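You operate a simulated robot arm through the tools that you are given. There is no shell and no other tool.

Carry out the task below with a simulated robot arm. There is one attempt and no reset: what you move stays moved.

JOB
Let the air off the tested tank, free it and stand it on the mat that the screen calls for.
Fine: GOOD goes on the good mat, LEAK on the rework mat, in its middle and lined up with it; shut the vent again.
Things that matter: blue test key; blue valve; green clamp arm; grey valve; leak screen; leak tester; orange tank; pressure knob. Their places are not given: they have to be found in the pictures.

The check looks at the end state, three seconds after you hand in, the way a careful person would. Anything else that was tipped, shoved, dropped, spilled or broken makes it a failure.

ROBOT AND FRAMES
A 7-joint arm with a two-finger parallel gripper, fixed in place. Base frame: the origin is on the floor under the middle of its stand, x ahead of it, y to its left, z up. Units: mm, degrees, N and s.
It reaches about 1479 mm from its shoulder. Its first joint turns from -166.0 to 166.0 degrees. Payload 4.4 kg.
The TCP is the grasp point between the finger pads, 23 mm short of the fingertips. In the tool frame z runs along the fingers and y along their closing line. The gripper opens to 94 mm. The fingers are 38 mm wide and 10 mm thick; the gripper's body (54 by 96 mm) begins 39 mm behind the TCP.
Orientation is that of the tool frame in the base frame, as a unit quaternion [w, x, y, z]. With the fingers straight down and closing along the base's y, the tool's x points along the base's -x, its y along +y and its z along -z.

CONTROLS
- The arm moves only by the tool apply_moves. Its argument "rows" is a list of rows, each an object (a shift or turn left out is 0, a gripper value left out holds the last) with "translation": the shift along the base's x, y, z in mm, a list of three; "rot": the turn, a rotation vector about the base's x, y, z in degrees, a list of three; "claw": the gripper command, from -1 (shut) to 1 (fully open), values between in proportion. In form: [{"translation": [tx, ty, tz], "rot": [ax, ay, az], "claw": claw}, ...]. A call has 1 to 20 rows; each row shifts and turns the commanded pose from where the row before left it. Rows are played at 5 a second. More than 50 mm and 8.6 degrees between two rows, or a gripper value outside its range, and nothing of the call is played. Where a pose cannot be reached the arm comes as near as it can. A force on the tool above 90 N (or 10 N above the force at the start of the call, whichever is more), or a blocked arm, ends the call early, and 0.2 s more pass. Each finger travels about 72 mm/s and halts on what it meets, pressing with about 24 N; the grip force reading is that of the motor and also rises with nothing between the fingers. The clock runs only during rows and for 0.2 s after the last one: add rows that do not move to give the fingers time. The reply holds the time, the measured pose of the TCP, the force on the tool along the base axes, the opening and the grip force, in the units named above and with some noise, with the torque about the TCP (base axes, N m) and any sound that the robot's microphone picked up.
- Cameras (640 x 400 px; columns grow to the right, rows downward): "scene" is fixed at [220.9, -652.9, 1667.6]; the picture's right is [0.84, -0.55, 0.00], its down [-0.29, -0.44, -0.85] and it looks along [0.47, 0.71, -0.52] (base axes); focal length 358 px, centre (320, 200). "wrist" rides on the gripper at [86, 16, -74] in the tool frame; the picture's right is [-0.18, 0.98, 0.00], its down [-0.58, -0.11, -0.81] and it looks along [-0.79, -0.15, 0.59] (tool axes); focal length 243 px, centre (320, 200).
- capture(camera): a new picture of that camera. The clock stands still meanwhile.
- probe_pixels(camera, pixels): for up to 12 pixels [column, row] of the newest picture of that camera ("zoom" is the newest enlarged one), the place [x, y, z] in the base frame of the surface seen there, good to about 3 mm. The clock stands still meanwhile.
- inspect(camera, box): a new picture of the part [left, top, right, bottom] of that camera's present view, enlarged. The clock stands still meanwhile.
- job_done(): hands the job in; it is judged then, once.

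Unless the task says otherwise, let go and move clear before handing in.

The tools are called by a JSON object that holds its "api" and its "payload". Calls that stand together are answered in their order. apply_moves: Moves the arm, as the interface text tells. Its arguments: {"type":"object","properties":{"rows":{"type":"array","items":{"type":"object","properties":{"translation":{"type":"array","items":{"type":"number"}},"rot":{"type":"array","items":{"type":"number"}},"claw":{"type":"number"}}}}},"required":["rows"]} The other tools are called the same way: capture (camera) takes a picture; probe_pixels (camera, pixels) gives the place of the surface under pixels of a picture; inspect (camera, box) takes an enlarged picture of a part of a camera's view; job_done () hands the job in.

At the start:

```text
time: 0.0
ee_pos: [663.1, 509.3, 1230.5]
tool_rot: [0.0, 0.0, 1.0, 0.001]
force: [0.5, -0.3, -0.1]
torque: [0.0, 0.01, -0.01]
gripper_width: 94.0
finger_force: 0.1
```

scene: 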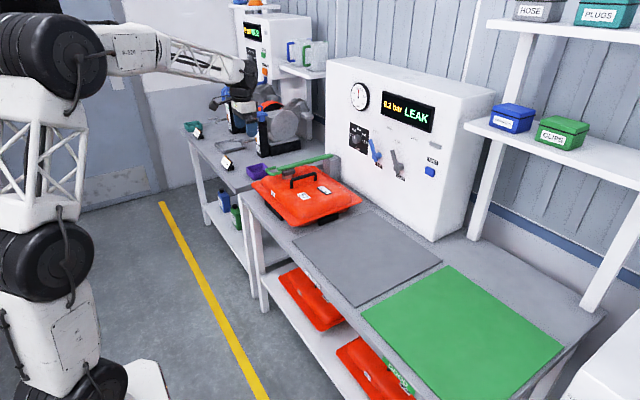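
wrist: 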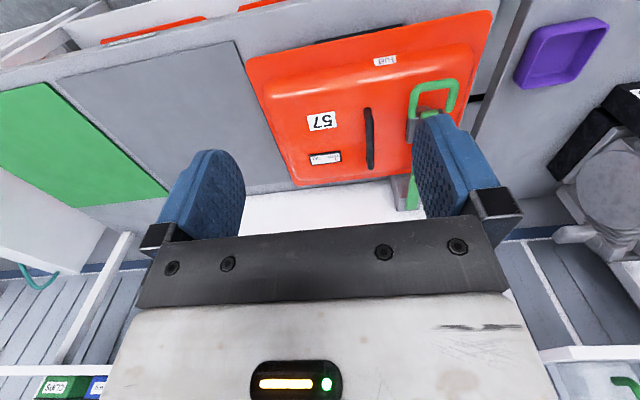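

The screen at about (407,112) in the scene picture reads LEAK at some pressure in bar, and the orange tank is at (305,195) with a green clamp arm across it at (300,165). I'll enlarge the tester and the tank to see the details.

{"api": "inspect", "payload": {"camera": "scene", "box": [330, 60, 490, 200]}}

{"api": "inspect", "payload": {"camera": "scene", "box": [230, 120, 390, 240]}}

{"api": "inspect", "payload": {"camera": "wrist", "box": [230, 0, 500, 220]}}

```text
2.86 times, centred on (410, 130) of scene
```

zoom: 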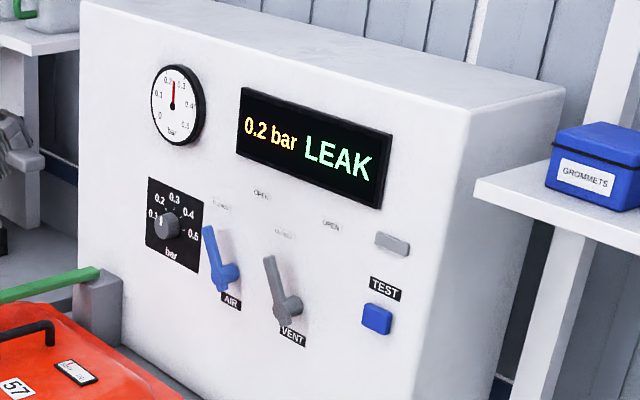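

```text
3.33 times, centred on (310, 180) of scene
```

zoom: 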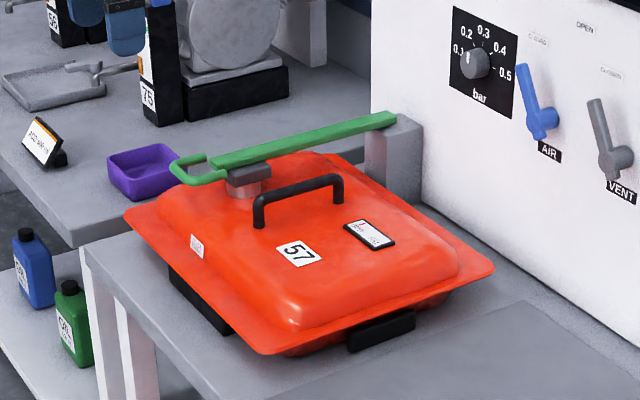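

```text
1.82 times, centred on (365, 110) of wrist
```

zoom: 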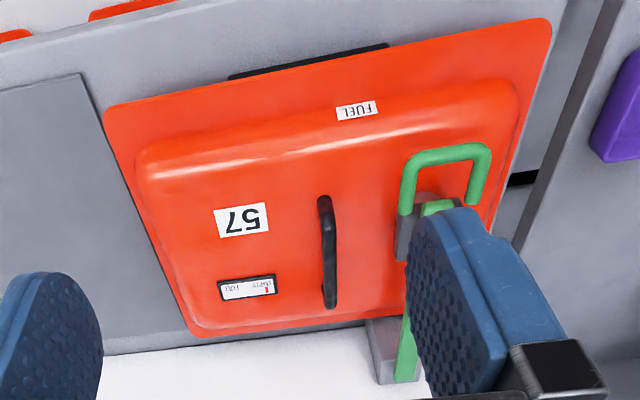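

The screen reads "0.2 bar LEAK", the blue AIR lever and grey VENT lever both lean up-left, and the gauge needle sits near 0.2–0.3. I'll probe key places on the tester, clamp, tank and mats.

{"api": "capture", "payload": {"camera": "scene"}}

{"api": "probe_pixels", "payload": {"camera": "scene", "pixels": [[295, 240], [372, 211], [440, 262], [363, 305], [362, 315], [445, 266], [562, 347], [470, 399], [360, 95], [407, 112], [430, 172], [432, 146]]}}

{"api": "inspect", "payload": {"camera": "scene", "box": [340, 115, 420, 185]}}

```text
taken
```

scene: 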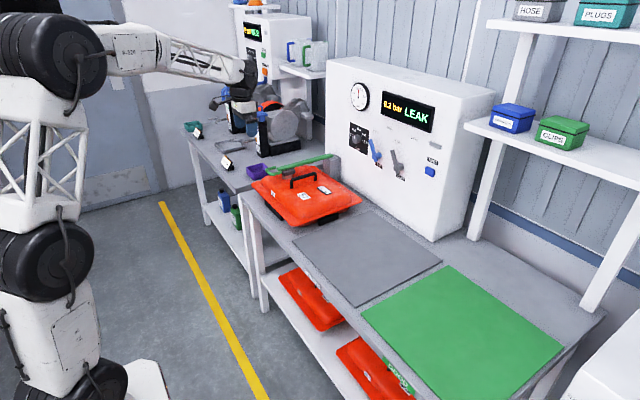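

```text
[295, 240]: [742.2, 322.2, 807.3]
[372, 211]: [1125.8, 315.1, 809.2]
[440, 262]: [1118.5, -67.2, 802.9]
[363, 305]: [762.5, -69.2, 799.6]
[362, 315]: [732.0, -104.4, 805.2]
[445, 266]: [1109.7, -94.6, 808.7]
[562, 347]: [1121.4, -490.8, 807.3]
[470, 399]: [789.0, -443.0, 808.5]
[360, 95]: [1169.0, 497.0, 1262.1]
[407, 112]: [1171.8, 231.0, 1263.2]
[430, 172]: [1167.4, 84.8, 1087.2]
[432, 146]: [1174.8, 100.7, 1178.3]
```

```text
5.71 times, centred on (380, 150) of scene
```

zoom: 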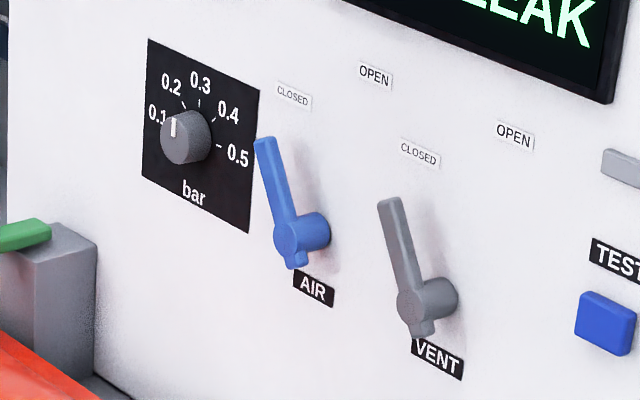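

The AIR and VENT levers both appear to point at their CLOSED labels (zoom (293,95) and (420,153)). I'll probe the lever parts and labels in the zoom to get their geometry.

{"api": "probe_pixels", "payload": {"camera": "zoom", "pixels": [[387, 208], [398, 205], [400, 255], [412, 305], [420, 330], [443, 305], [420, 153], [514, 136], [438, 356], [293, 95], [375, 75], [480, 310]]}}

{"api": "probe_pixels", "payload": {"camera": "scene", "pixels": [[270, 172], [278, 170], [290, 168], [310, 162], [328, 156], [292, 178], [304, 172], [316, 176], [250, 185], [302, 225], [361, 200], [325, 208]]}}

```text
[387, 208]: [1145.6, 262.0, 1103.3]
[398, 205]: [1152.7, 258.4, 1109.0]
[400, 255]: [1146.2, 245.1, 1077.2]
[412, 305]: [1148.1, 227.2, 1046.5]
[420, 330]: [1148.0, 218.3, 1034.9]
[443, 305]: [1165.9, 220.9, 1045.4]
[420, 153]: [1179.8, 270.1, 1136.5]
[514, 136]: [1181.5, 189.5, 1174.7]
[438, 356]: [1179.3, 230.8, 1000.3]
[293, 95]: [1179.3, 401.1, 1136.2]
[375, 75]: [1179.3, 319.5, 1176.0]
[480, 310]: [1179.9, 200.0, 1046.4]
```

```text
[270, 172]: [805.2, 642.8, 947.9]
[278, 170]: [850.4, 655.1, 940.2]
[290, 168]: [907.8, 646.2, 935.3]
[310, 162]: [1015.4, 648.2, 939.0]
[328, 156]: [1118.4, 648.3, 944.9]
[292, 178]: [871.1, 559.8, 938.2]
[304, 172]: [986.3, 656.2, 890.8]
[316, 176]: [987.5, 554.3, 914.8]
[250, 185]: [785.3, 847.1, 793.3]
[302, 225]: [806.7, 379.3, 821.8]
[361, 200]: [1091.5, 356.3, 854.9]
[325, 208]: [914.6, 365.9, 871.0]
```

The VENT pivot is near (1148, 226, 1046) with its tip near (y 262, z 1110), and the clamp arm runs along y≈648 at z≈940. I'll enlarge the mats, the background station and the clamp's hinge to check labels and how it moves.

{"api": "inspect", "payload": {"camera": "scene", "box": [240, 200, 600, 400]}}

{"api": "inspect", "payload": {"camera": "scene", "box": [220, 0, 340, 75]}}

{"api": "inspect", "payload": {"camera": "scene", "box": [255, 135, 345, 200]}}

```text
1.78 times, centred on (420, 300) of scene
```

zoom: 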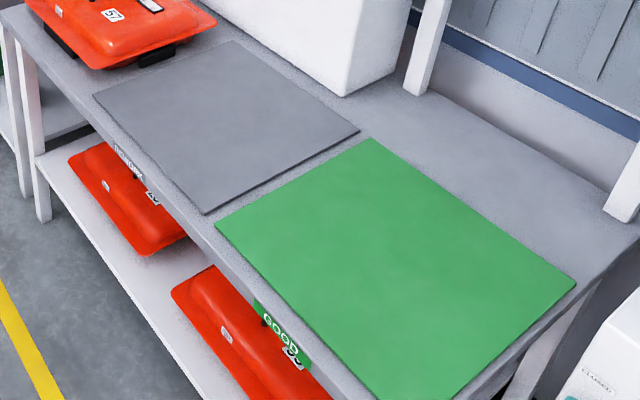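

```text
5.33 times, centred on (280, 38) of scene
```

zoom: 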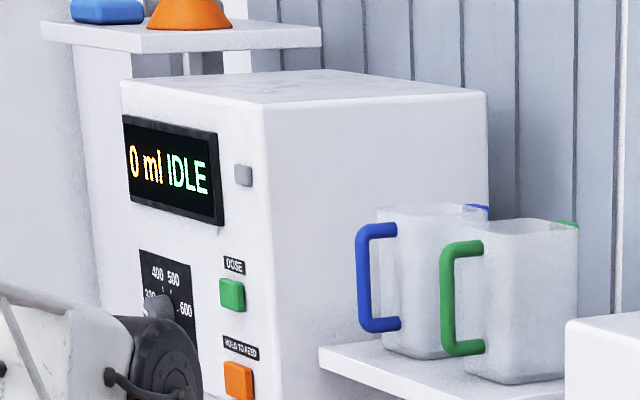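

```text
6.15 times, centred on (300, 168) of scene
```

zoom: 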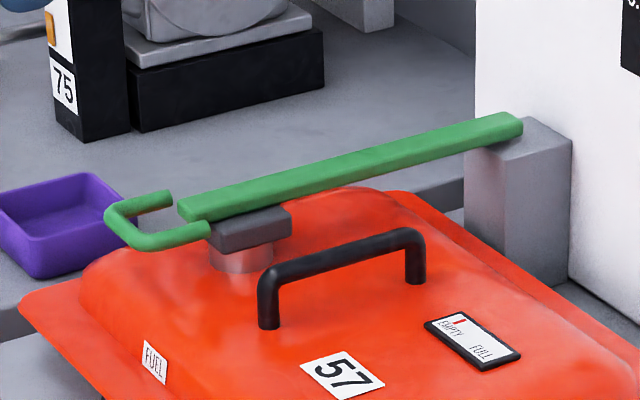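

The mat labels on the table edge show grey = REWORK (zoom (130,160)) and green = GOOD, so LEAK means the grey mat. I'll first swing the tool gradually toward horizontal in front of the tester, so the wrist camera sees the valves.

{"api": "apply_moves", "payload": {"rows": [{"translation": [10, -25, 0], "rot": [0, -8, 0], "claw": 1}, {"translation": [10, -25, 0], "rot": [0, -8, 0]}, {"translation": [10, -25, 0], "rot": [0, -8, 0]}, {"translation": [10, -25, 0], "rot": [0, -8, 0]}, {"translation": [10, -25, 0], "rot": [0, -8, 0]}, {"translation": [10, -25, 0]}, {"translation": [10, -25, 0]}, {"translation": [10, -25, 0]}]}}

{"api": "capture", "payload": {"camera": "wrist"}}

{"api": "capture", "payload": {"camera": "scene"}}

```text
time: 1.8
ee_pos: [743.7, 309.4, 1231.0]
tool_rot: [0.342, 0.0, 0.94, -0.001]
force: [-0.1, -0.3, -0.5]
torque: [0.0, -0.02, -0.01]
gripper_width: 94.1
finger_force: 0.1
```

```text
taken
```

wrist: 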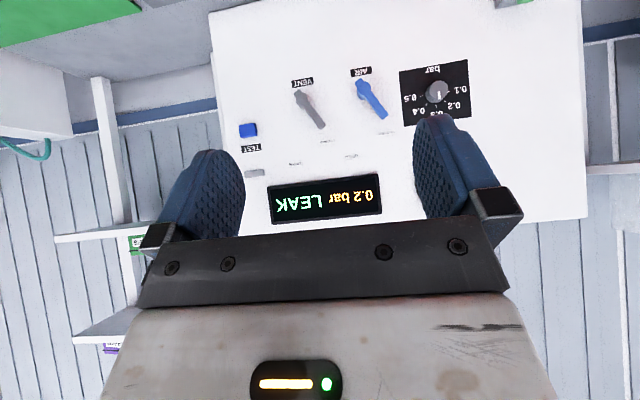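

```text
taken
```

scene: 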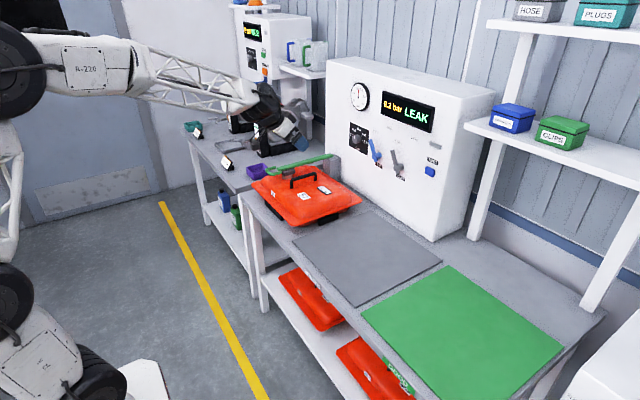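

The wrist view (upside down) shows VENT at (310,108), AIR at (370,98) and the TEST key at (248,130). I'll enlarge it and probe the levers.

{"api": "inspect", "payload": {"camera": "wrist", "box": [230, 50, 490, 220]}}

```text
2.35 times, centred on (360, 135) of wrist
```

zoom: 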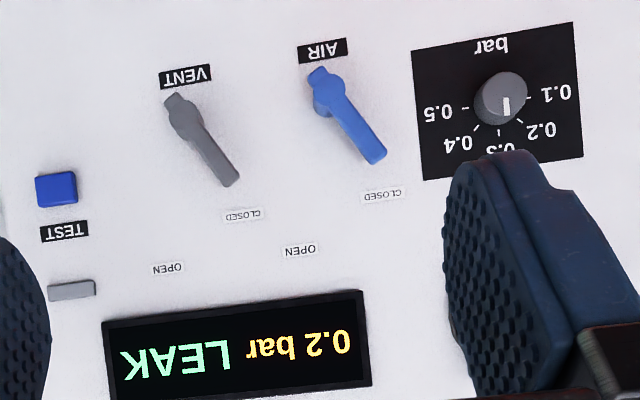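

{"api": "probe_pixels", "payload": {"camera": "zoom", "pixels": [[188, 122], [173, 97], [228, 180], [205, 148], [218, 177], [330, 95], [315, 72], [375, 155], [57, 190], [243, 215], [167, 268], [72, 290]]}}

```text
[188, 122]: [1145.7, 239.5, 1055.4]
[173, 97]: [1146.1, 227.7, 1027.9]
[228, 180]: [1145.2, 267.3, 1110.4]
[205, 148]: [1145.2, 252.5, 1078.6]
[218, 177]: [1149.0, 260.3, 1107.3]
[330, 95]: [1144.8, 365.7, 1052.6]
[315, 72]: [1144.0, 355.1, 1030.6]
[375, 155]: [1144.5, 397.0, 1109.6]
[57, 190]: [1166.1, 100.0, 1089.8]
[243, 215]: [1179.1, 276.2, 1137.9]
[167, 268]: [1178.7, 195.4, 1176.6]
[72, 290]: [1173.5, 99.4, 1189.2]
```

Both cameras agree the vent lever tip is near (1145, 265, 1111), hub near y≈233, z≈1046, tilted to CLOSED. I'll finish turning the tool to horizontal, close the fingers and come up left of the vent lever, still clear of the panel.

{"api": "apply_moves", "payload": {"rows": [{"translation": [25, 0, -15], "rot": [0, -8.4, 0], "claw": -1}, {"translation": [25, 0, -15], "rot": [0, -8.4, 0]}, {"translation": [25, 0, -15], "rot": [0, -8.4, 0]}, {"translation": [25, 0, -20], "rot": [0, -8.4, 0]}, {"translation": [25, 0, -20], "rot": [0, -8.4, 0]}, {"translation": [25, 0, -20], "rot": [0, -8, 0]}, {"translation": [40, -3, -16]}, {"translation": [40, -3, 0]}, {"translation": [40, -3, 0]}, {}]}}

{"api": "capture", "payload": {"camera": "wrist"}}

{"api": "capture", "payload": {"camera": "scene"}}

```text
time: 4.0
ee_pos: [1013.9, 301.4, 1110.4]
tool_rot: [0.707, 0.0, 0.707, 0.0]
force: [0.7, 0.2, 0.2]
torque: [0.03, 0.02, -0.01]
gripper_width: 0.0
finger_force: 23.9
```

```text
taken
```

wrist: 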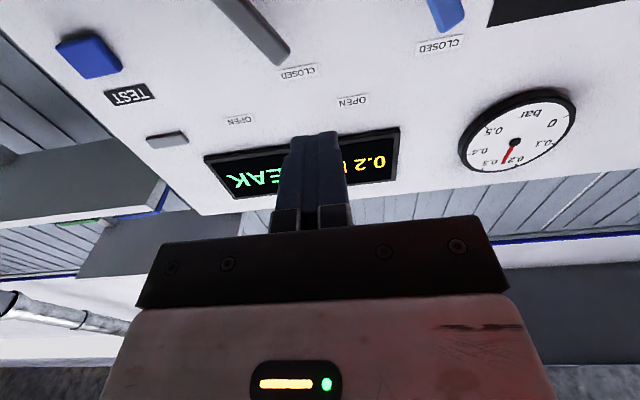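

```text
taken
```

scene: 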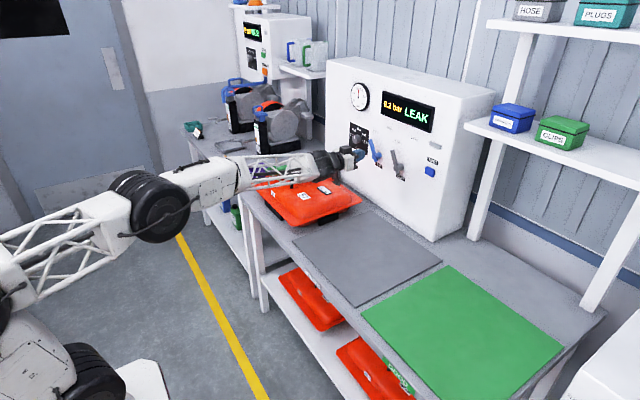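

The tool is now horizontal at (1014, 301, 1110), with the vent lever to its right and the AIR lever well left. I'll go forward to put the fingertips beside the lever.

{"api": "apply_moves", "payload": {"rows": [{"translation": [40, 0, 0]}, {"translation": [40, 0, 0]}, {"translation": [25, 0, 0]}, {"translation": [18, 0, 0]}, {}]}}

{"api": "inspect", "payload": {"camera": "scene", "box": [335, 115, 435, 195]}}

{"api": "capture", "payload": {"camera": "wrist"}}

```text
time: 5.2
ee_pos: [1136.5, 300.8, 1109.5]
tool_rot: [0.707, 0.0, 0.707, 0.0]
force: [0.1, -0.5, -0.5]
torque: [-0.02, 0.01, -0.02]
gripper_width: 0.0
finger_force: 24.6
```

```text
5.00 times, centred on (385, 155) of scene
```

zoom: 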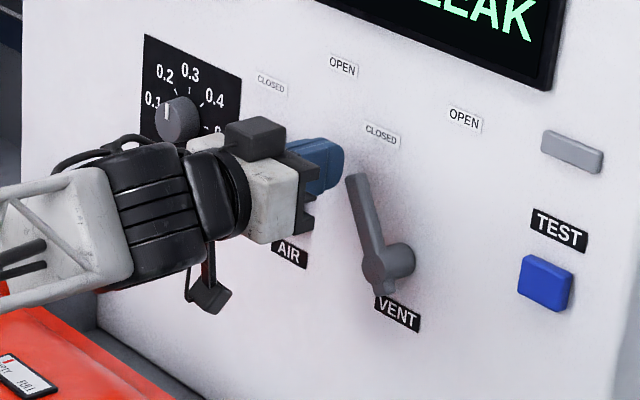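

```text
taken
```

wrist: 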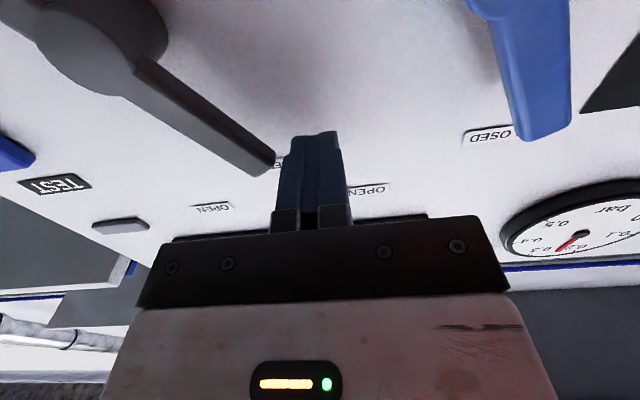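

The closed fingers sit just left of the vent lever's tip (zoom (335,165) vs lever (357,185)). I'll push toward -y toward OPEN in small steps, watching the force.

{"api": "apply_moves", "payload": {"rows": [{"translation": [0, -10, 0]}, {"translation": [0, -10, 0]}, {"translation": [0, -8, 0]}, {"translation": [0, -8, 0]}, {"translation": [0, -8, 0]}]}}

{"api": "inspect", "payload": {"camera": "scene", "box": [335, 75, 445, 195]}}

```text
time: 6.4
ee_pos: [1136.6, 256.3, 1110.2]
tool_rot: [0.707, 0.001, 0.707, -0.001]
force: [-0.4, 1.3, -0.3]
torque: [-0.02, 0.0, 0.01]
gripper_width: 0.0
finger_force: 24.1
```

```text
3.33 times, centred on (390, 135) of scene
```

zoom: 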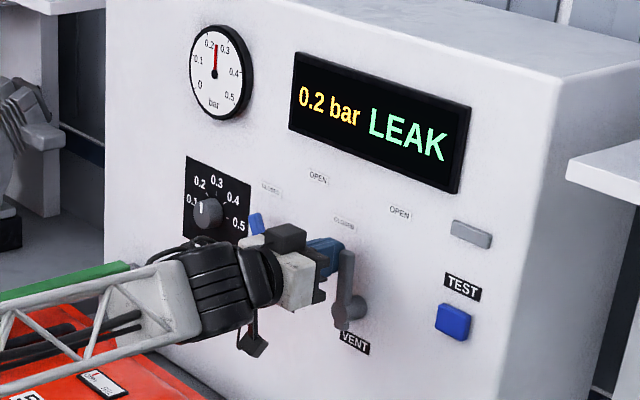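

The lever has swung to near vertical with only about 1.3 N. I'll keep pushing in small steps.

{"api": "apply_moves", "payload": {"rows": [{"translation": [0, -6, 0]}, {"translation": [0, -6, 0]}, {"translation": [0, -6, 0]}, {"translation": [0, -4, 0]}]}}

{"api": "inspect", "payload": {"camera": "scene", "box": [335, 75, 445, 195]}}

{"api": "capture", "payload": {"camera": "wrist"}}

```text
time: 7.4
ee_pos: [1136.5, 234.6, 1110.1]
tool_rot: [0.707, 0.0, 0.707, 0.001]
force: [0.2, -0.6, 0.5]
torque: [0.02, 0.03, -0.02]
gripper_width: 0.0
finger_force: 24.1
```

```text
3.33 times, centred on (390, 135) of scene
```

zoom: 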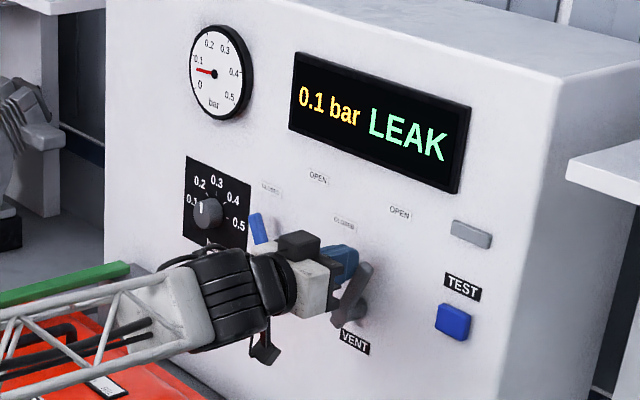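

```text
taken
```

wrist: 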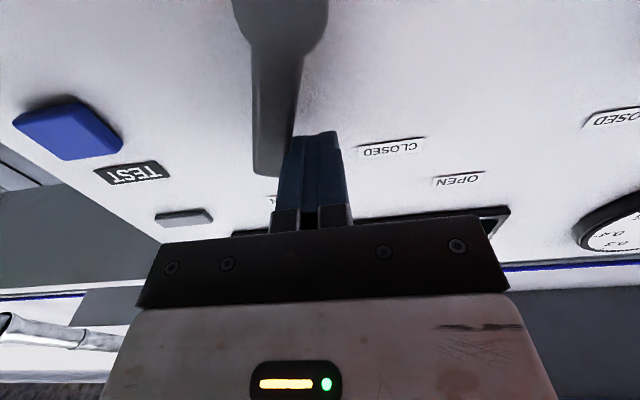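

The gauge has dropped to 0.1 and the lever now leans right toward OPEN. I'll push a little more and wait for the air to bleed out.

{"api": "apply_moves", "payload": {"rows": [{"translation": [0, -4, 0]}, {"translation": [0, -4, 0]}, {}, {}, {}, {}, {}]}}

{"api": "inspect", "payload": {"camera": "scene", "box": [335, 75, 445, 195]}}

```text
time: 9.0
ee_pos: [1135.9, 227.7, 1109.4]
tool_rot: [0.707, -0.001, 0.707, 0.001]
force: [-1.9, 10.8, -1.1]
torque: [0.21, 0.06, 0.15]
gripper_width: 0.0
finger_force: 23.8
```

```text
3.33 times, centred on (390, 135) of scene
```

zoom: 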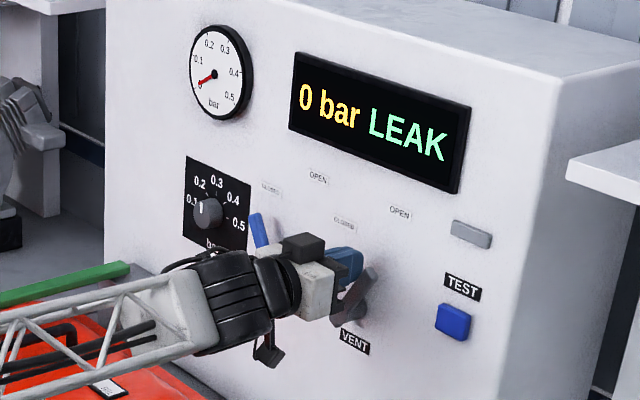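

The stop was reached (10.8 N at y≈228) and the gauge and screen read 0 bar. I'll ease off, back away from the panel, and turn the tool down again to look at the clamp.

{"api": "apply_moves", "payload": {"rows": [{"translation": [0, 10, 0]}, {"translation": [-40, 10, 0]}, {"translation": [-45, 0, 0]}, {"translation": [-45, 0, 10]}, {"translation": [-40, 15, 15], "rot": [0, 8.4, 0]}, {"translation": [-40, 15, 15], "rot": [0, 8.4, 0]}, {"translation": [-40, 25, 15], "rot": [0, 8.4, 0]}, {"translation": [-40, 25, 15], "rot": [0, 8.4, 0]}, {"translation": [-30, 30, 15], "rot": [0, 8.4, 0]}, {"translation": [-30, 30, 15], "rot": [0, 8.4, 0]}, {"translation": [-20, 30, 15], "rot": [0, 8.4, 0], "claw": 1}, {"translation": [-20, 30, 0], "rot": [0, 8.4, 0]}, {"translation": [-20, 30, 0], "rot": [0, 8.4, 0]}, {"translation": [-20, 30, 0], "rot": [0, 8.4, 0]}, {"translation": [-20, 30, 0], "rot": [0, 6, 0]}, {}]}}

{"api": "capture", "payload": {"camera": "wrist"}}

{"api": "inspect", "payload": {"camera": "scene", "box": [335, 75, 445, 195]}}

```text
time: 12.4
ee_pos: [685.8, 537.7, 1225.5]
tool_rot: [-0.002, 0.0, 1.0, 0.001]
force: [0.1, 0.3, 0.0]
torque: [-0.01, -0.01, -0.01]
gripper_width: 94.1
finger_force: 0.1
```

```text
taken
```

wrist: 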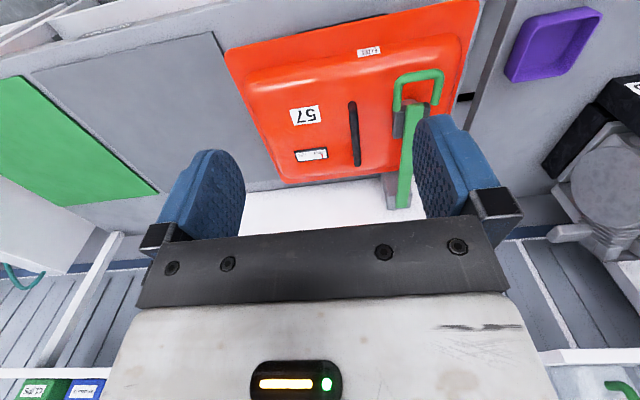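

```text
3.33 times, centred on (390, 135) of scene
```

zoom: 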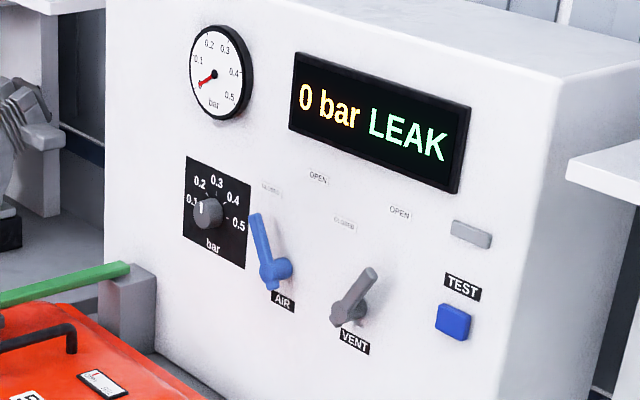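

The vent lever now points at OPEN and the AIR lever is unchanged. I'll enlarge the clamp and handle in the wrist view and probe them.

{"api": "inspect", "payload": {"camera": "wrist", "box": [210, 0, 490, 220]}}

{"api": "probe_pixels", "payload": {"camera": "wrist", "pixels": [[395, 93], [443, 90], [415, 76], [397, 122], [408, 110], [404, 195], [390, 190], [353, 105], [357, 163], [303, 115], [227, 52], [284, 182]]}}

```text
1.82 times, centred on (350, 110) of wrist
```

zoom: 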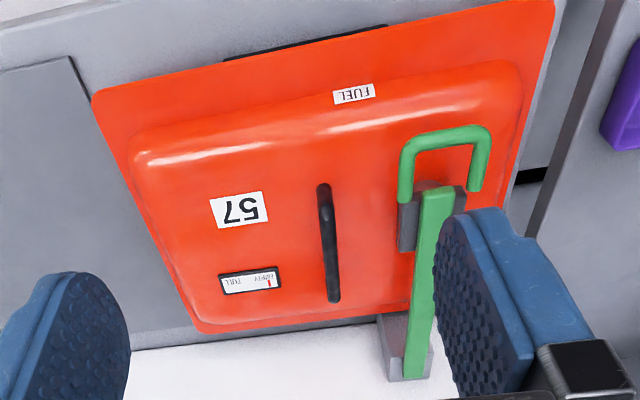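

```text
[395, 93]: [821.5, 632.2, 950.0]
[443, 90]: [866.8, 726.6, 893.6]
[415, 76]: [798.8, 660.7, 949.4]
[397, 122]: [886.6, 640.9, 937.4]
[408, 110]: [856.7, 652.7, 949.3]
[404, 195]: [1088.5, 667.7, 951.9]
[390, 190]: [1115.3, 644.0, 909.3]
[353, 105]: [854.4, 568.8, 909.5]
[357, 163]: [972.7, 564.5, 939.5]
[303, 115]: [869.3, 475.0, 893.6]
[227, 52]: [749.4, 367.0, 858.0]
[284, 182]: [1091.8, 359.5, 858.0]
```

The vent is open and the tank is free of pressure; the clamp arm runs along y≈650, loop handle's crossbar at x≈798, z≈949. I'll zoom hard on the hinge and the loop to tell whether it lifts or swivels.

{"api": "inspect", "payload": {"camera": "scene", "box": [310, 145, 350, 185]}}

{"api": "inspect", "payload": {"camera": "scene", "box": [264, 155, 304, 185]}}

{"api": "inspect", "payload": {"camera": "wrist", "box": [370, 50, 460, 220]}}

```text
10.00 times, centred on (330, 165) of scene
```

zoom: 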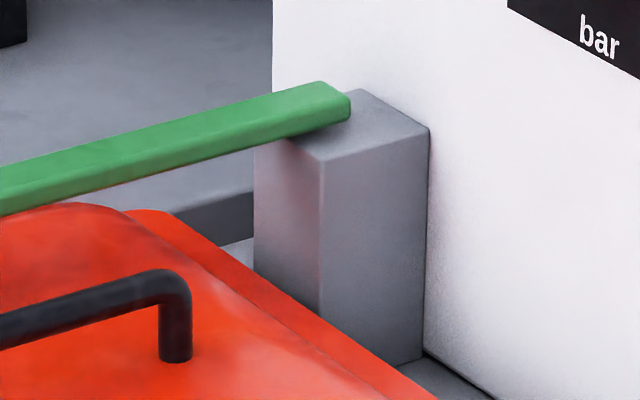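

```text
13.33 times, centred on (284, 170) of scene
```

zoom: 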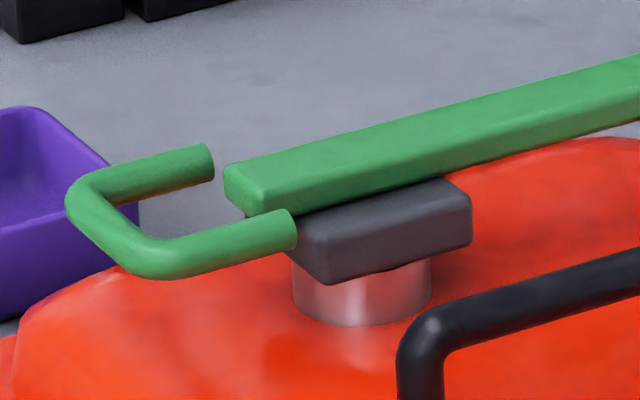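

```text
2.35 times, centred on (415, 135) of wrist
```

zoom: 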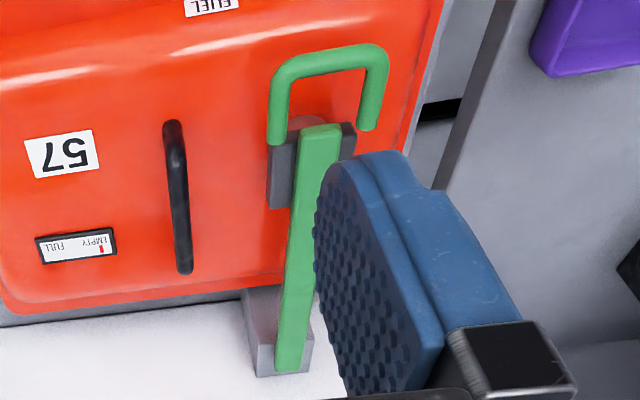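

The arm's far end rests on top of the grey block next to the panel, so it most likely lifts about a hinge along y. I'll probe the loop, arm and the tank surface around it in the wrist view.

{"api": "probe_pixels", "payload": {"camera": "zoom", "pixels": [[277, 120], [275, 85], [325, 60], [375, 90], [368, 122], [320, 130], [318, 165], [290, 355], [265, 365], [330, 95], [300, 20], [300, 117]]}}

{"api": "inspect", "payload": {"camera": "scene", "box": [264, 155, 304, 185]}}

```text
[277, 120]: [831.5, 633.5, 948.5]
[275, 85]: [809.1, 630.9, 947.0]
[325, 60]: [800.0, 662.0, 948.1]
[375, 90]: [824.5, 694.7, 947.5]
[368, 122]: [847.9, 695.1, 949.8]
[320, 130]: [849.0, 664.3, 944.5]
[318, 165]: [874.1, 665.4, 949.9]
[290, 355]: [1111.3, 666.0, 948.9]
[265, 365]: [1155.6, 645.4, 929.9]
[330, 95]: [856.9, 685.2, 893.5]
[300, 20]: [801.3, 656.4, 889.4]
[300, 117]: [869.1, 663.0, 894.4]
```

```text
13.33 times, centred on (284, 170) of scene
```

zoom: 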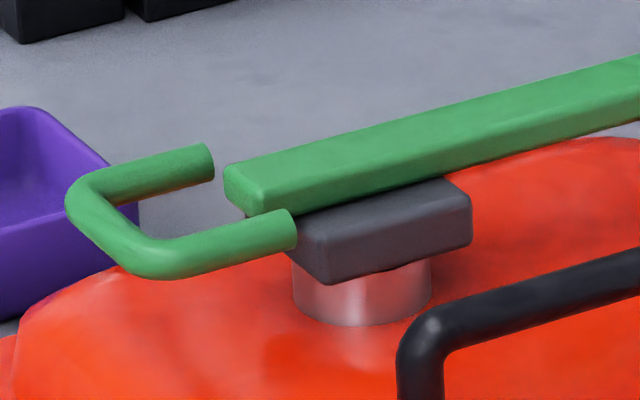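

{"api": "probe_pixels", "payload": {"camera": "zoom", "pixels": [[275, 225], [150, 255], [85, 205], [185, 165], [110, 230], [350, 165], [600, 85], [400, 255], [360, 300], [470, 290], [250, 190], [195, 270]]}}

```text
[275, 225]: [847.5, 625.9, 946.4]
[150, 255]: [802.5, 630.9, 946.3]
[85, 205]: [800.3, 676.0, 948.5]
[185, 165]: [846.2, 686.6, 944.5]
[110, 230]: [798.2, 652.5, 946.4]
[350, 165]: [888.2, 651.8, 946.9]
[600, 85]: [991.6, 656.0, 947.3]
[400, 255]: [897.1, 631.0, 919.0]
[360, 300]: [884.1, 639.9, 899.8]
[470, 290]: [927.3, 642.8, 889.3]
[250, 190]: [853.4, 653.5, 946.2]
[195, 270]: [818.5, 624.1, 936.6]
```

Scene probes put the loop's legs at y≈626 and 686, wrist probes at 632 and 695, so the loop centre is about y≈659, x 793–847, z≈943. I'll tilt the tool 45° forward-down with open fingers and come to a pre-grasp point above and in front of the loop.

{"api": "apply_moves", "payload": {"rows": [{"translation": [0, 20, -20], "rot": [0, -7.5, 0], "claw": 1}, {"translation": [0, 20, -20], "rot": [0, -7.5, 0]}, {"translation": [0, 20, -20], "rot": [0, -7.5, 0]}, {"translation": [0, 20, -20], "rot": [0, -7.5, 0]}, {"translation": [0, 20, -20], "rot": [0, -7.5, 0]}, {"translation": [0, 21, -20], "rot": [0, -7.5, 0]}, {"translation": [26, 0, -42]}, {}]}}

{"api": "capture", "payload": {"camera": "wrist"}}

{"api": "inspect", "payload": {"camera": "scene", "box": [220, 100, 360, 220]}}

```text
time: 14.2
ee_pos: [711.9, 658.9, 1064.0]
tool_rot: [0.383, -0.001, 0.924, 0.001]
force: [-0.1, -0.6, 0.1]
torque: [-0.02, -0.01, -0.03]
gripper_width: 94.0
finger_force: 0.0
```

```text
taken
```

wrist: 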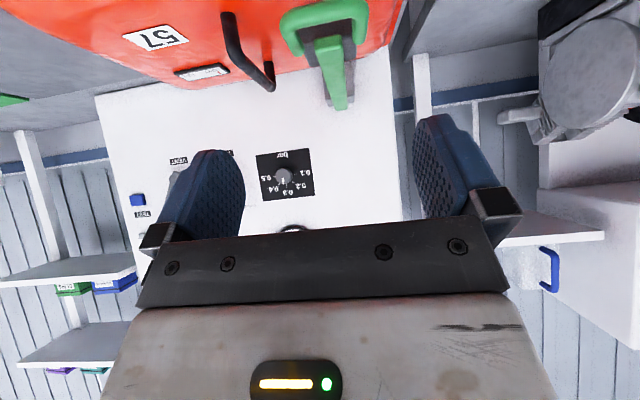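

```text
3.33 times, centred on (290, 160) of scene
```

zoom: 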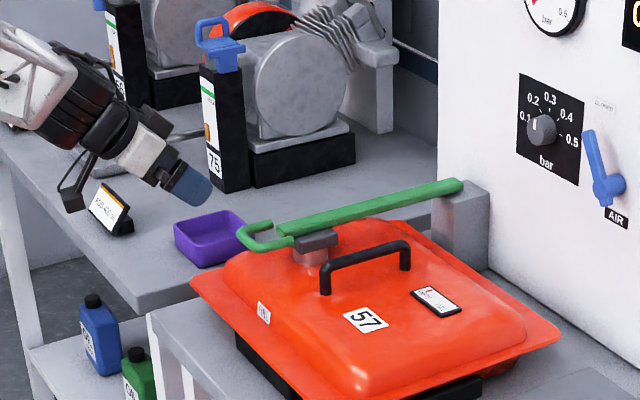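

The gripper is at a pre-grasp above the loop, the small sign (zoom (110,210)) and purple tray are near its path. I'll probe those and the loop again before going down.

{"api": "probe_pixels", "payload": {"camera": "zoom", "pixels": [[110, 210], [130, 228], [175, 240], [205, 262], [240, 235], [262, 245], [75, 190], [60, 200], [190, 190], [165, 180]]}}

{"api": "probe_pixels", "payload": {"camera": "wrist", "pixels": [[283, 25], [365, 12], [300, 48], [325, 45], [340, 95], [232, 20], [265, 85], [325, 8]]}}

```text
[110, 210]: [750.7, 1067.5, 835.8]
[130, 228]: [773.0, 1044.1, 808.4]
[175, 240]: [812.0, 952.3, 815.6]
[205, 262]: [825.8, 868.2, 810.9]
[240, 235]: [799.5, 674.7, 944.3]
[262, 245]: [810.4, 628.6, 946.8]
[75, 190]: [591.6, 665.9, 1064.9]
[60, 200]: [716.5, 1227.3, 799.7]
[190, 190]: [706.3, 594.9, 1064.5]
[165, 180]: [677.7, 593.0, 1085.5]
```

```text
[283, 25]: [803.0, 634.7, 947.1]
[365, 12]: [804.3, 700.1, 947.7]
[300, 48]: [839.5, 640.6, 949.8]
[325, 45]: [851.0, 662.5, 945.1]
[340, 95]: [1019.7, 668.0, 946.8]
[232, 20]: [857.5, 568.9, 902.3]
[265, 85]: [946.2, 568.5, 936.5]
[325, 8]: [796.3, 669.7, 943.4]
```

The sign and tray are far to the left (y>850), so they are clear, and the finger probe shows the scene camera reads y a few mm low; I'll aim at y≈663. Approach halfway along the tool direction and look.

{"api": "apply_moves", "payload": {"rows": [{"translation": [20, 2, -30]}, {"translation": [20, 2, -30]}, {}]}}

{"api": "capture", "payload": {"camera": "wrist"}}

{"api": "inspect", "payload": {"camera": "scene", "box": [220, 120, 340, 200]}}

```text
time: 15.0
ee_pos: [752.5, 662.1, 1002.9]
tool_rot: [0.382, 0.0, 0.924, 0.0]
force: [-0.7, 0.4, -0.1]
torque: [-0.03, 0.0, 0.0]
gripper_width: 93.8
finger_force: 0.1
```

```text
taken
```

wrist: 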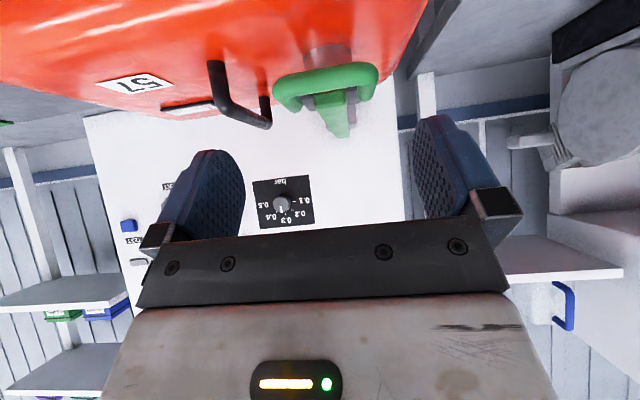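

```text
5.00 times, centred on (280, 160) of scene
```

zoom: 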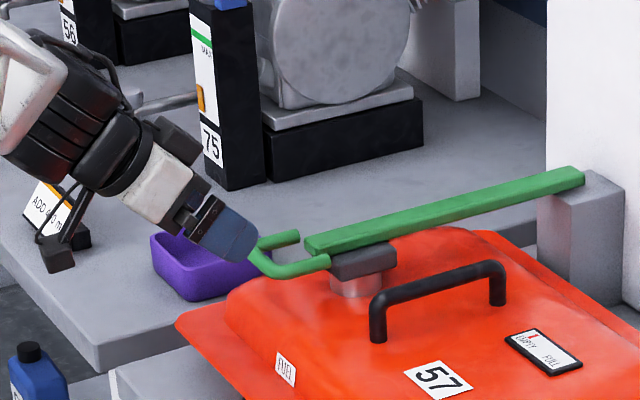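

The loop shows between columns 273 and 379 (centre ≈326) against finger midpoint ≈329, so it's well centred with y≈665. I'll slide the open fingers down over the loop and check before closing.

{"api": "apply_moves", "payload": {"rows": [{"translation": [20, 1, -20]}, {"translation": [20, 1, -20]}, {"translation": [20, 1, -20]}, {}]}}

{"api": "capture", "payload": {"camera": "wrist"}}

{"api": "inspect", "payload": {"camera": "scene", "box": [220, 120, 340, 200]}}

```text
time: 16.0
ee_pos: [812.5, 664.3, 943.0]
tool_rot: [0.383, 0.0, 0.924, 0.0]
force: [-0.5, 0.3, 0.1]
torque: [0.02, -0.01, 0.04]
gripper_width: 93.9
finger_force: 0.2
```

```text
taken
```

wrist: 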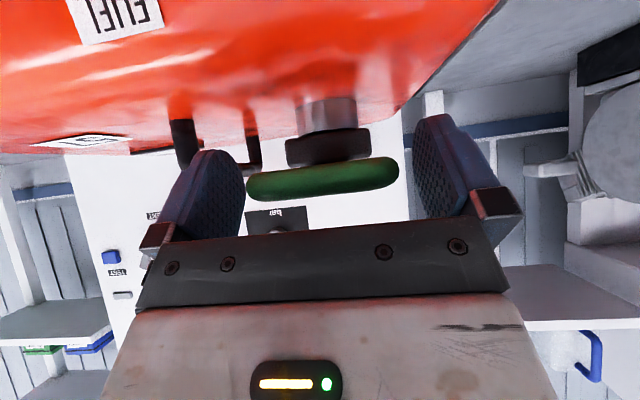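

```text
5.00 times, centred on (280, 160) of scene
```

zoom: 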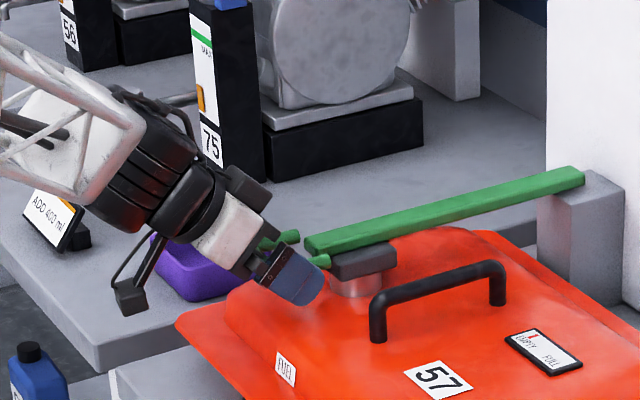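

The loop (columns 246–399) lies between the open fingers with room on both sides. I'll close on it gently and read the opening.

{"api": "apply_moves", "payload": {"rows": [{"claw": 0.6}, {"claw": 0.4}, {"claw": 0.2}, {"claw": 0.2}, {}]}}

{"api": "capture", "payload": {"camera": "wrist"}}

```text
time: 17.2
ee_pos: [812.2, 665.4, 942.5]
tool_rot: [0.383, -0.001, 0.924, 0.001]
force: [6.0, 0.4, -2.1]
torque: [0.11, 0.12, 0.04]
gripper_width: 73.7
finger_force: 45.3
```

```text
taken
```

wrist: 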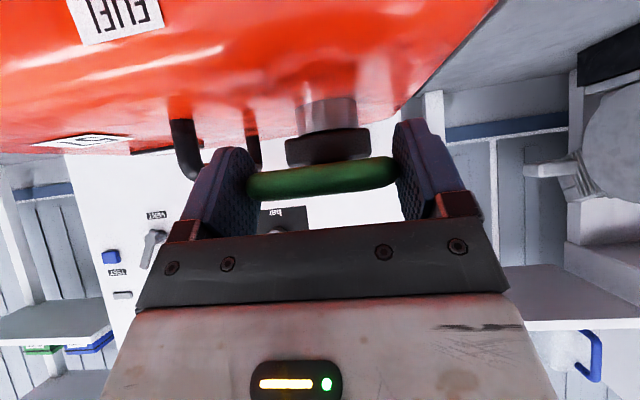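

The fingers hold the loop at 73.7 mm. I'll try a small lift of about 12 mm and watch the force to confirm it hinges upward.

{"api": "apply_moves", "payload": {"rows": [{"translation": [0, 0, 4]}, {"translation": [0, 0, 4]}, {"translation": [0, 0, 4]}, {}]}}

{"api": "inspect", "payload": {"camera": "scene", "box": [220, 120, 340, 200]}}

```text
time: 18.2
ee_pos: [811.7, 665.6, 954.3]
tool_rot: [0.382, 0.0, 0.924, 0.0]
force: [6.5, 4.7, -6.6]
torque: [-0.42, 1.42, 0.06]
gripper_width: 73.9
finger_force: 45.2
```

```text
5.00 times, centred on (280, 160) of scene
```

zoom: 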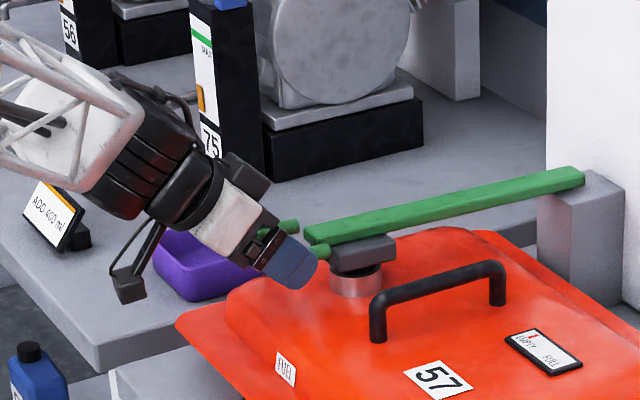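

It hinges upward: the silver neck under the pad is now more visible and the force is only about 7 N. I'll continue along the arc about the hinge, to about 20°.

{"api": "apply_moves", "payload": {"rows": [{"translation": [1.2, 0, 11]}, {"translation": [1.4, 0, 11]}, {"translation": [1.5, 0, 11]}, {"translation": [1.7, 0, 10.8]}, {"translation": [2.8, 0, 13.6]}, {"translation": [3.5, 0, 13.5]}, {"translation": [4.2, 0, 13.3]}, {"translation": [4.7, 0, 13]}, {}]}}

{"api": "inspect", "payload": {"camera": "scene", "box": [220, 80, 360, 220]}}

```text
time: 20.2
ee_pos: [833.6, 664.9, 1052.8]
tool_rot: [0.383, 0.0, 0.924, 0.0]
force: [-12.7, -8.6, 0.2]
torque: [-0.27, 0.98, 0.02]
gripper_width: 73.6
finger_force: 45.4
```

```text
2.86 times, centred on (290, 150) of scene
```

zoom: 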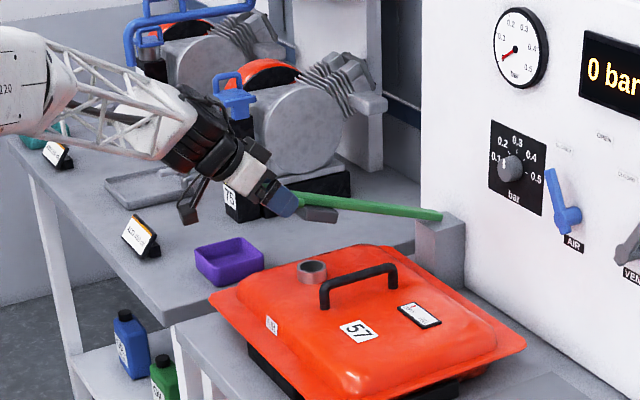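

The clamp arm is up about 20° and clear of the tank's neck. I'll continue along the arc to about 40°, easing x slightly to relieve the 12 N push.

{"api": "apply_moves", "payload": {"rows": [{"translation": [4.2, 0, 12.8]}, {"translation": [4.8, 0, 12.6]}, {"translation": [6.4, 0, 12.3]}, {"translation": [6.8, 0, 12.1]}, {"translation": [7.4, 0, 11.8]}, {"translation": [7.9, 0, 11.4]}, {"translation": [8.4, 0, 11]}, {"translation": [8.8, 0, 10.7]}, {}]}}

{"api": "inspect", "payload": {"camera": "scene", "box": [220, 80, 360, 220]}}

```text
time: 22.2
ee_pos: [889.5, 664.9, 1148.1]
tool_rot: [0.381, 0.0, 0.924, 0.0]
force: [-9.6, -20.8, 3.1]
torque: [-0.73, 1.26, 0.0]
gripper_width: 73.8
finger_force: 44.6
```

```text
2.86 times, centred on (290, 150) of scene
```

zoom: 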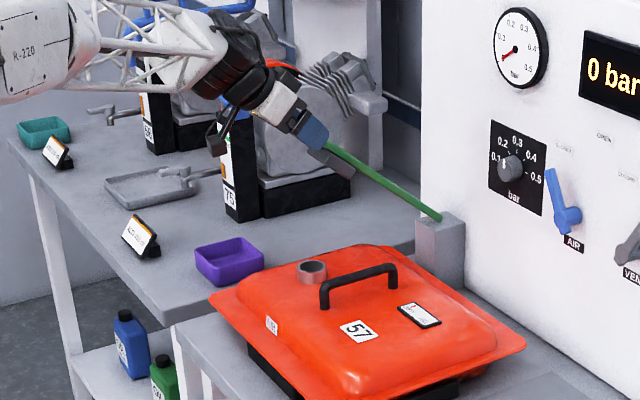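

The arm is at about 40° but the sideways force has grown to -21 N in y, so the loop wants to sit slightly lower in y. I'll ease y by -2 mm and read the force.

{"api": "apply_moves", "payload": {"rows": [{"translation": [0, -1, 0]}, {"translation": [0, -1, 0]}, {}]}}

```text
time: 23.0
ee_pos: [887.4, 664.5, 1145.9]
tool_rot: [0.383, -0.001, 0.924, 0.0]
force: [12.2, 28.7, -5.7]
torque: [0.11, -1.21, 0.08]
gripper_width: 73.6
finger_force: 45.6
```

The y force flipped to +29 N, so neutral is about 1 mm back. I'll restore 1 mm and go on along the arc to about 60°.

{"api": "apply_moves", "payload": {"rows": [{"translation": [0, 0.9, 0]}, {"translation": [8.8, 0, 10.2]}, {"translation": [9.6, 0, 9.8]}, {"translation": [10.0, 0, 9.4]}, {"translation": [10.4, 0, 9.0]}, {"translation": [10.9, 0, 8.6]}, {"translation": [11.3, 0, 8.0]}, {}]}}

{"api": "inspect", "payload": {"camera": "scene", "box": [220, 60, 380, 200]}}

```text
time: 24.8
ee_pos: [948.2, 665.8, 1201.9]
tool_rot: [0.383, 0.0, 0.924, 0.0]
force: [-11.8, 48.1, 6.4]
torque: [-0.12, 1.43, -0.1]
gripper_width: 73.7
finger_force: 44.7
```

```text
2.86 times, centred on (300, 130) of scene
```

zoom: 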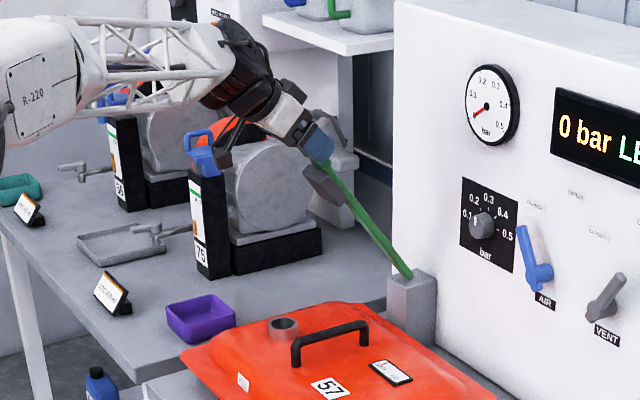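

The y force is now +48 N, so the loop wants more +y. I'll shift y by +1.5 mm and read again.

{"api": "apply_moves", "payload": {"rows": [{"translation": [0, 0.8, 0]}, {"translation": [0, 0.7, 0]}, {}]}}

```text
time: 25.6
ee_pos: [949.7, 665.3, 1203.6]
tool_rot: [0.383, 0.001, 0.924, 0.0]
force: [-12.6, 26.9, 14.3]
torque: [-0.38, 0.43, -0.22]
gripper_width: 73.8
finger_force: 45.7
```

Still +27 N in y and about 19 N radial outward; I'll add 1 mm in y and a little outward, then carry on to about 75°.

{"api": "apply_moves", "payload": {"rows": [{"translation": [-0.6, 1, 1.2]}, {"translation": [10.6, 0, 6.6]}, {"translation": [10.9, 0, 6.2]}, {"translation": [11.1, 0, 5.8]}, {"translation": [11.2, 0, 5.3]}, {"translation": [10.4, 0, 4.3]}, {"translation": [10.5, 0, 3.9]}, {"translation": [10.5, 0, 3.6]}, {"translation": [10.5, 0, 3.4]}, {"translation": [10.5, 0, 3.0]}, {}]}}

{"api": "inspect", "payload": {"camera": "scene", "box": [220, 40, 380, 180]}}

```text
time: 28.0
ee_pos: [1044.5, 665.5, 1246.5]
tool_rot: [0.382, 0.001, 0.924, -0.001]
force: [-7.6, -36.8, 9.3]
torque: [-0.39, 1.21, -0.52]
gripper_width: 73.8
finger_force: 44.9
```

```text
2.86 times, centred on (300, 110) of scene
```

zoom: 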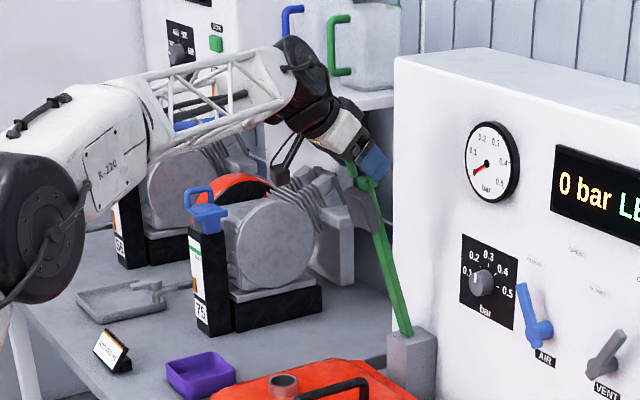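

The arm is at about 75°, y force -37 N (about 1 mm off). I'll ease y by -1 mm and continue in small steps toward 85–90°, watching for a stop.

{"api": "apply_moves", "payload": {"rows": [{"translation": [0, -1.2, 0]}, {"translation": [9, 0, 2.4]}, {"translation": [9, 0, 2.1]}, {"translation": [9, 0, 1.8]}, {"translation": [9, 0, 1.5]}, {"translation": [9, 0, 1.2]}, {}]}}

{"api": "inspect", "payload": {"camera": "scene", "box": [240, 40, 400, 180]}}

```text
time: 29.6
ee_pos: [1089.8, 664.6, 1255.0]
tool_rot: [0.382, 0.0, 0.924, 0.001]
force: [-6.0, -13.2, 8.2]
torque: [-0.39, 1.42, 0.0]
gripper_width: 73.8
finger_force: 44.7
```

```text
2.86 times, centred on (320, 110) of scene
```

zoom: 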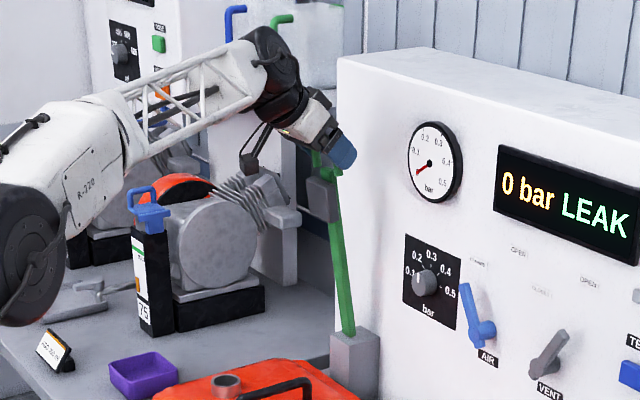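

At about 83°, forces remain low and the fingers are well clear of the panel. I'll continue in small steps to find whether there's an end stop past vertical.

{"api": "apply_moves", "payload": {"rows": [{"translation": [8, -0.4, 0.8]}, {"translation": [8, 0, 0.5]}, {"translation": [8, 0, 0.2]}, {"translation": [8, 0, 0]}, {}]}}

{"api": "inspect", "payload": {"camera": "scene", "box": [240, 40, 400, 180]}}

```text
time: 30.8
ee_pos: [1119.5, 664.9, 1256.6]
tool_rot: [0.383, 0.0, 0.924, 0.001]
force: [-44.2, -9.9, 8.8]
torque: [-0.4, 0.12, -0.12]
gripper_width: 74.0
finger_force: 45.5
```

```text
2.86 times, centred on (320, 110) of scene
```

zoom: 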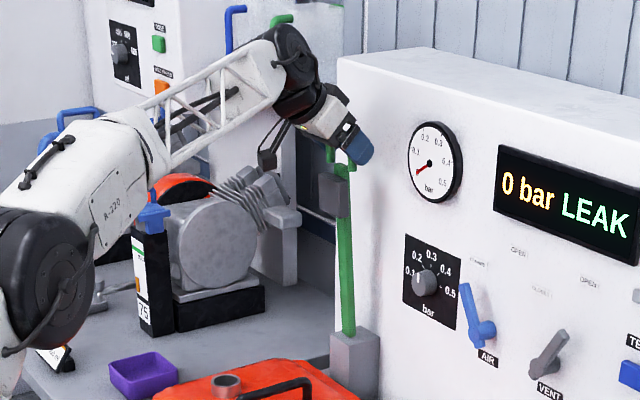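

A stop was met at x≈1119 (-44 N), so the arm is fully up at about 90°. I'll back off 2 mm and loosen the fingers slightly to see if the arm stays up.

{"api": "apply_moves", "payload": {"rows": [{"translation": [-2, 0, 0]}, {"claw": 0.65}, {"claw": 0.72}, {}, {}, {}]}}

{"api": "inspect", "payload": {"camera": "scene", "box": [290, 60, 390, 180]}}

{"api": "capture", "payload": {"camera": "wrist"}}

```text
time: 32.2
ee_pos: [1118.9, 664.0, 1255.5]
tool_rot: [0.383, 0.0, 0.924, 0.0]
force: [-0.3, 0.2, -0.2]
torque: [0.02, -0.02, -0.02]
gripper_width: 81.0
finger_force: 0.1
```

```text
3.33 times, centred on (340, 120) of scene
```

zoom: 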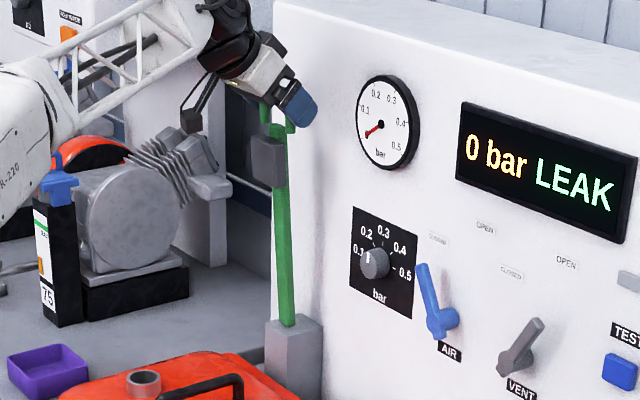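

```text
taken
```

wrist: 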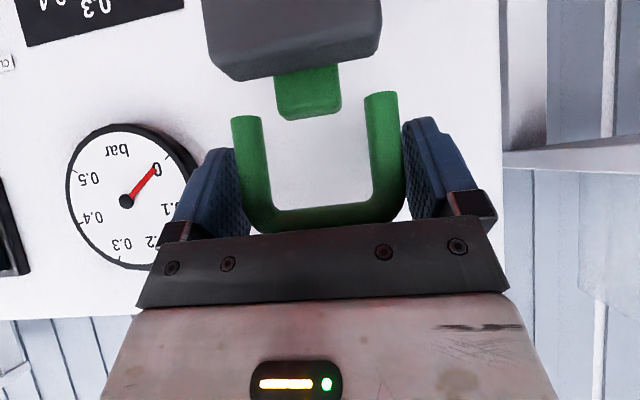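

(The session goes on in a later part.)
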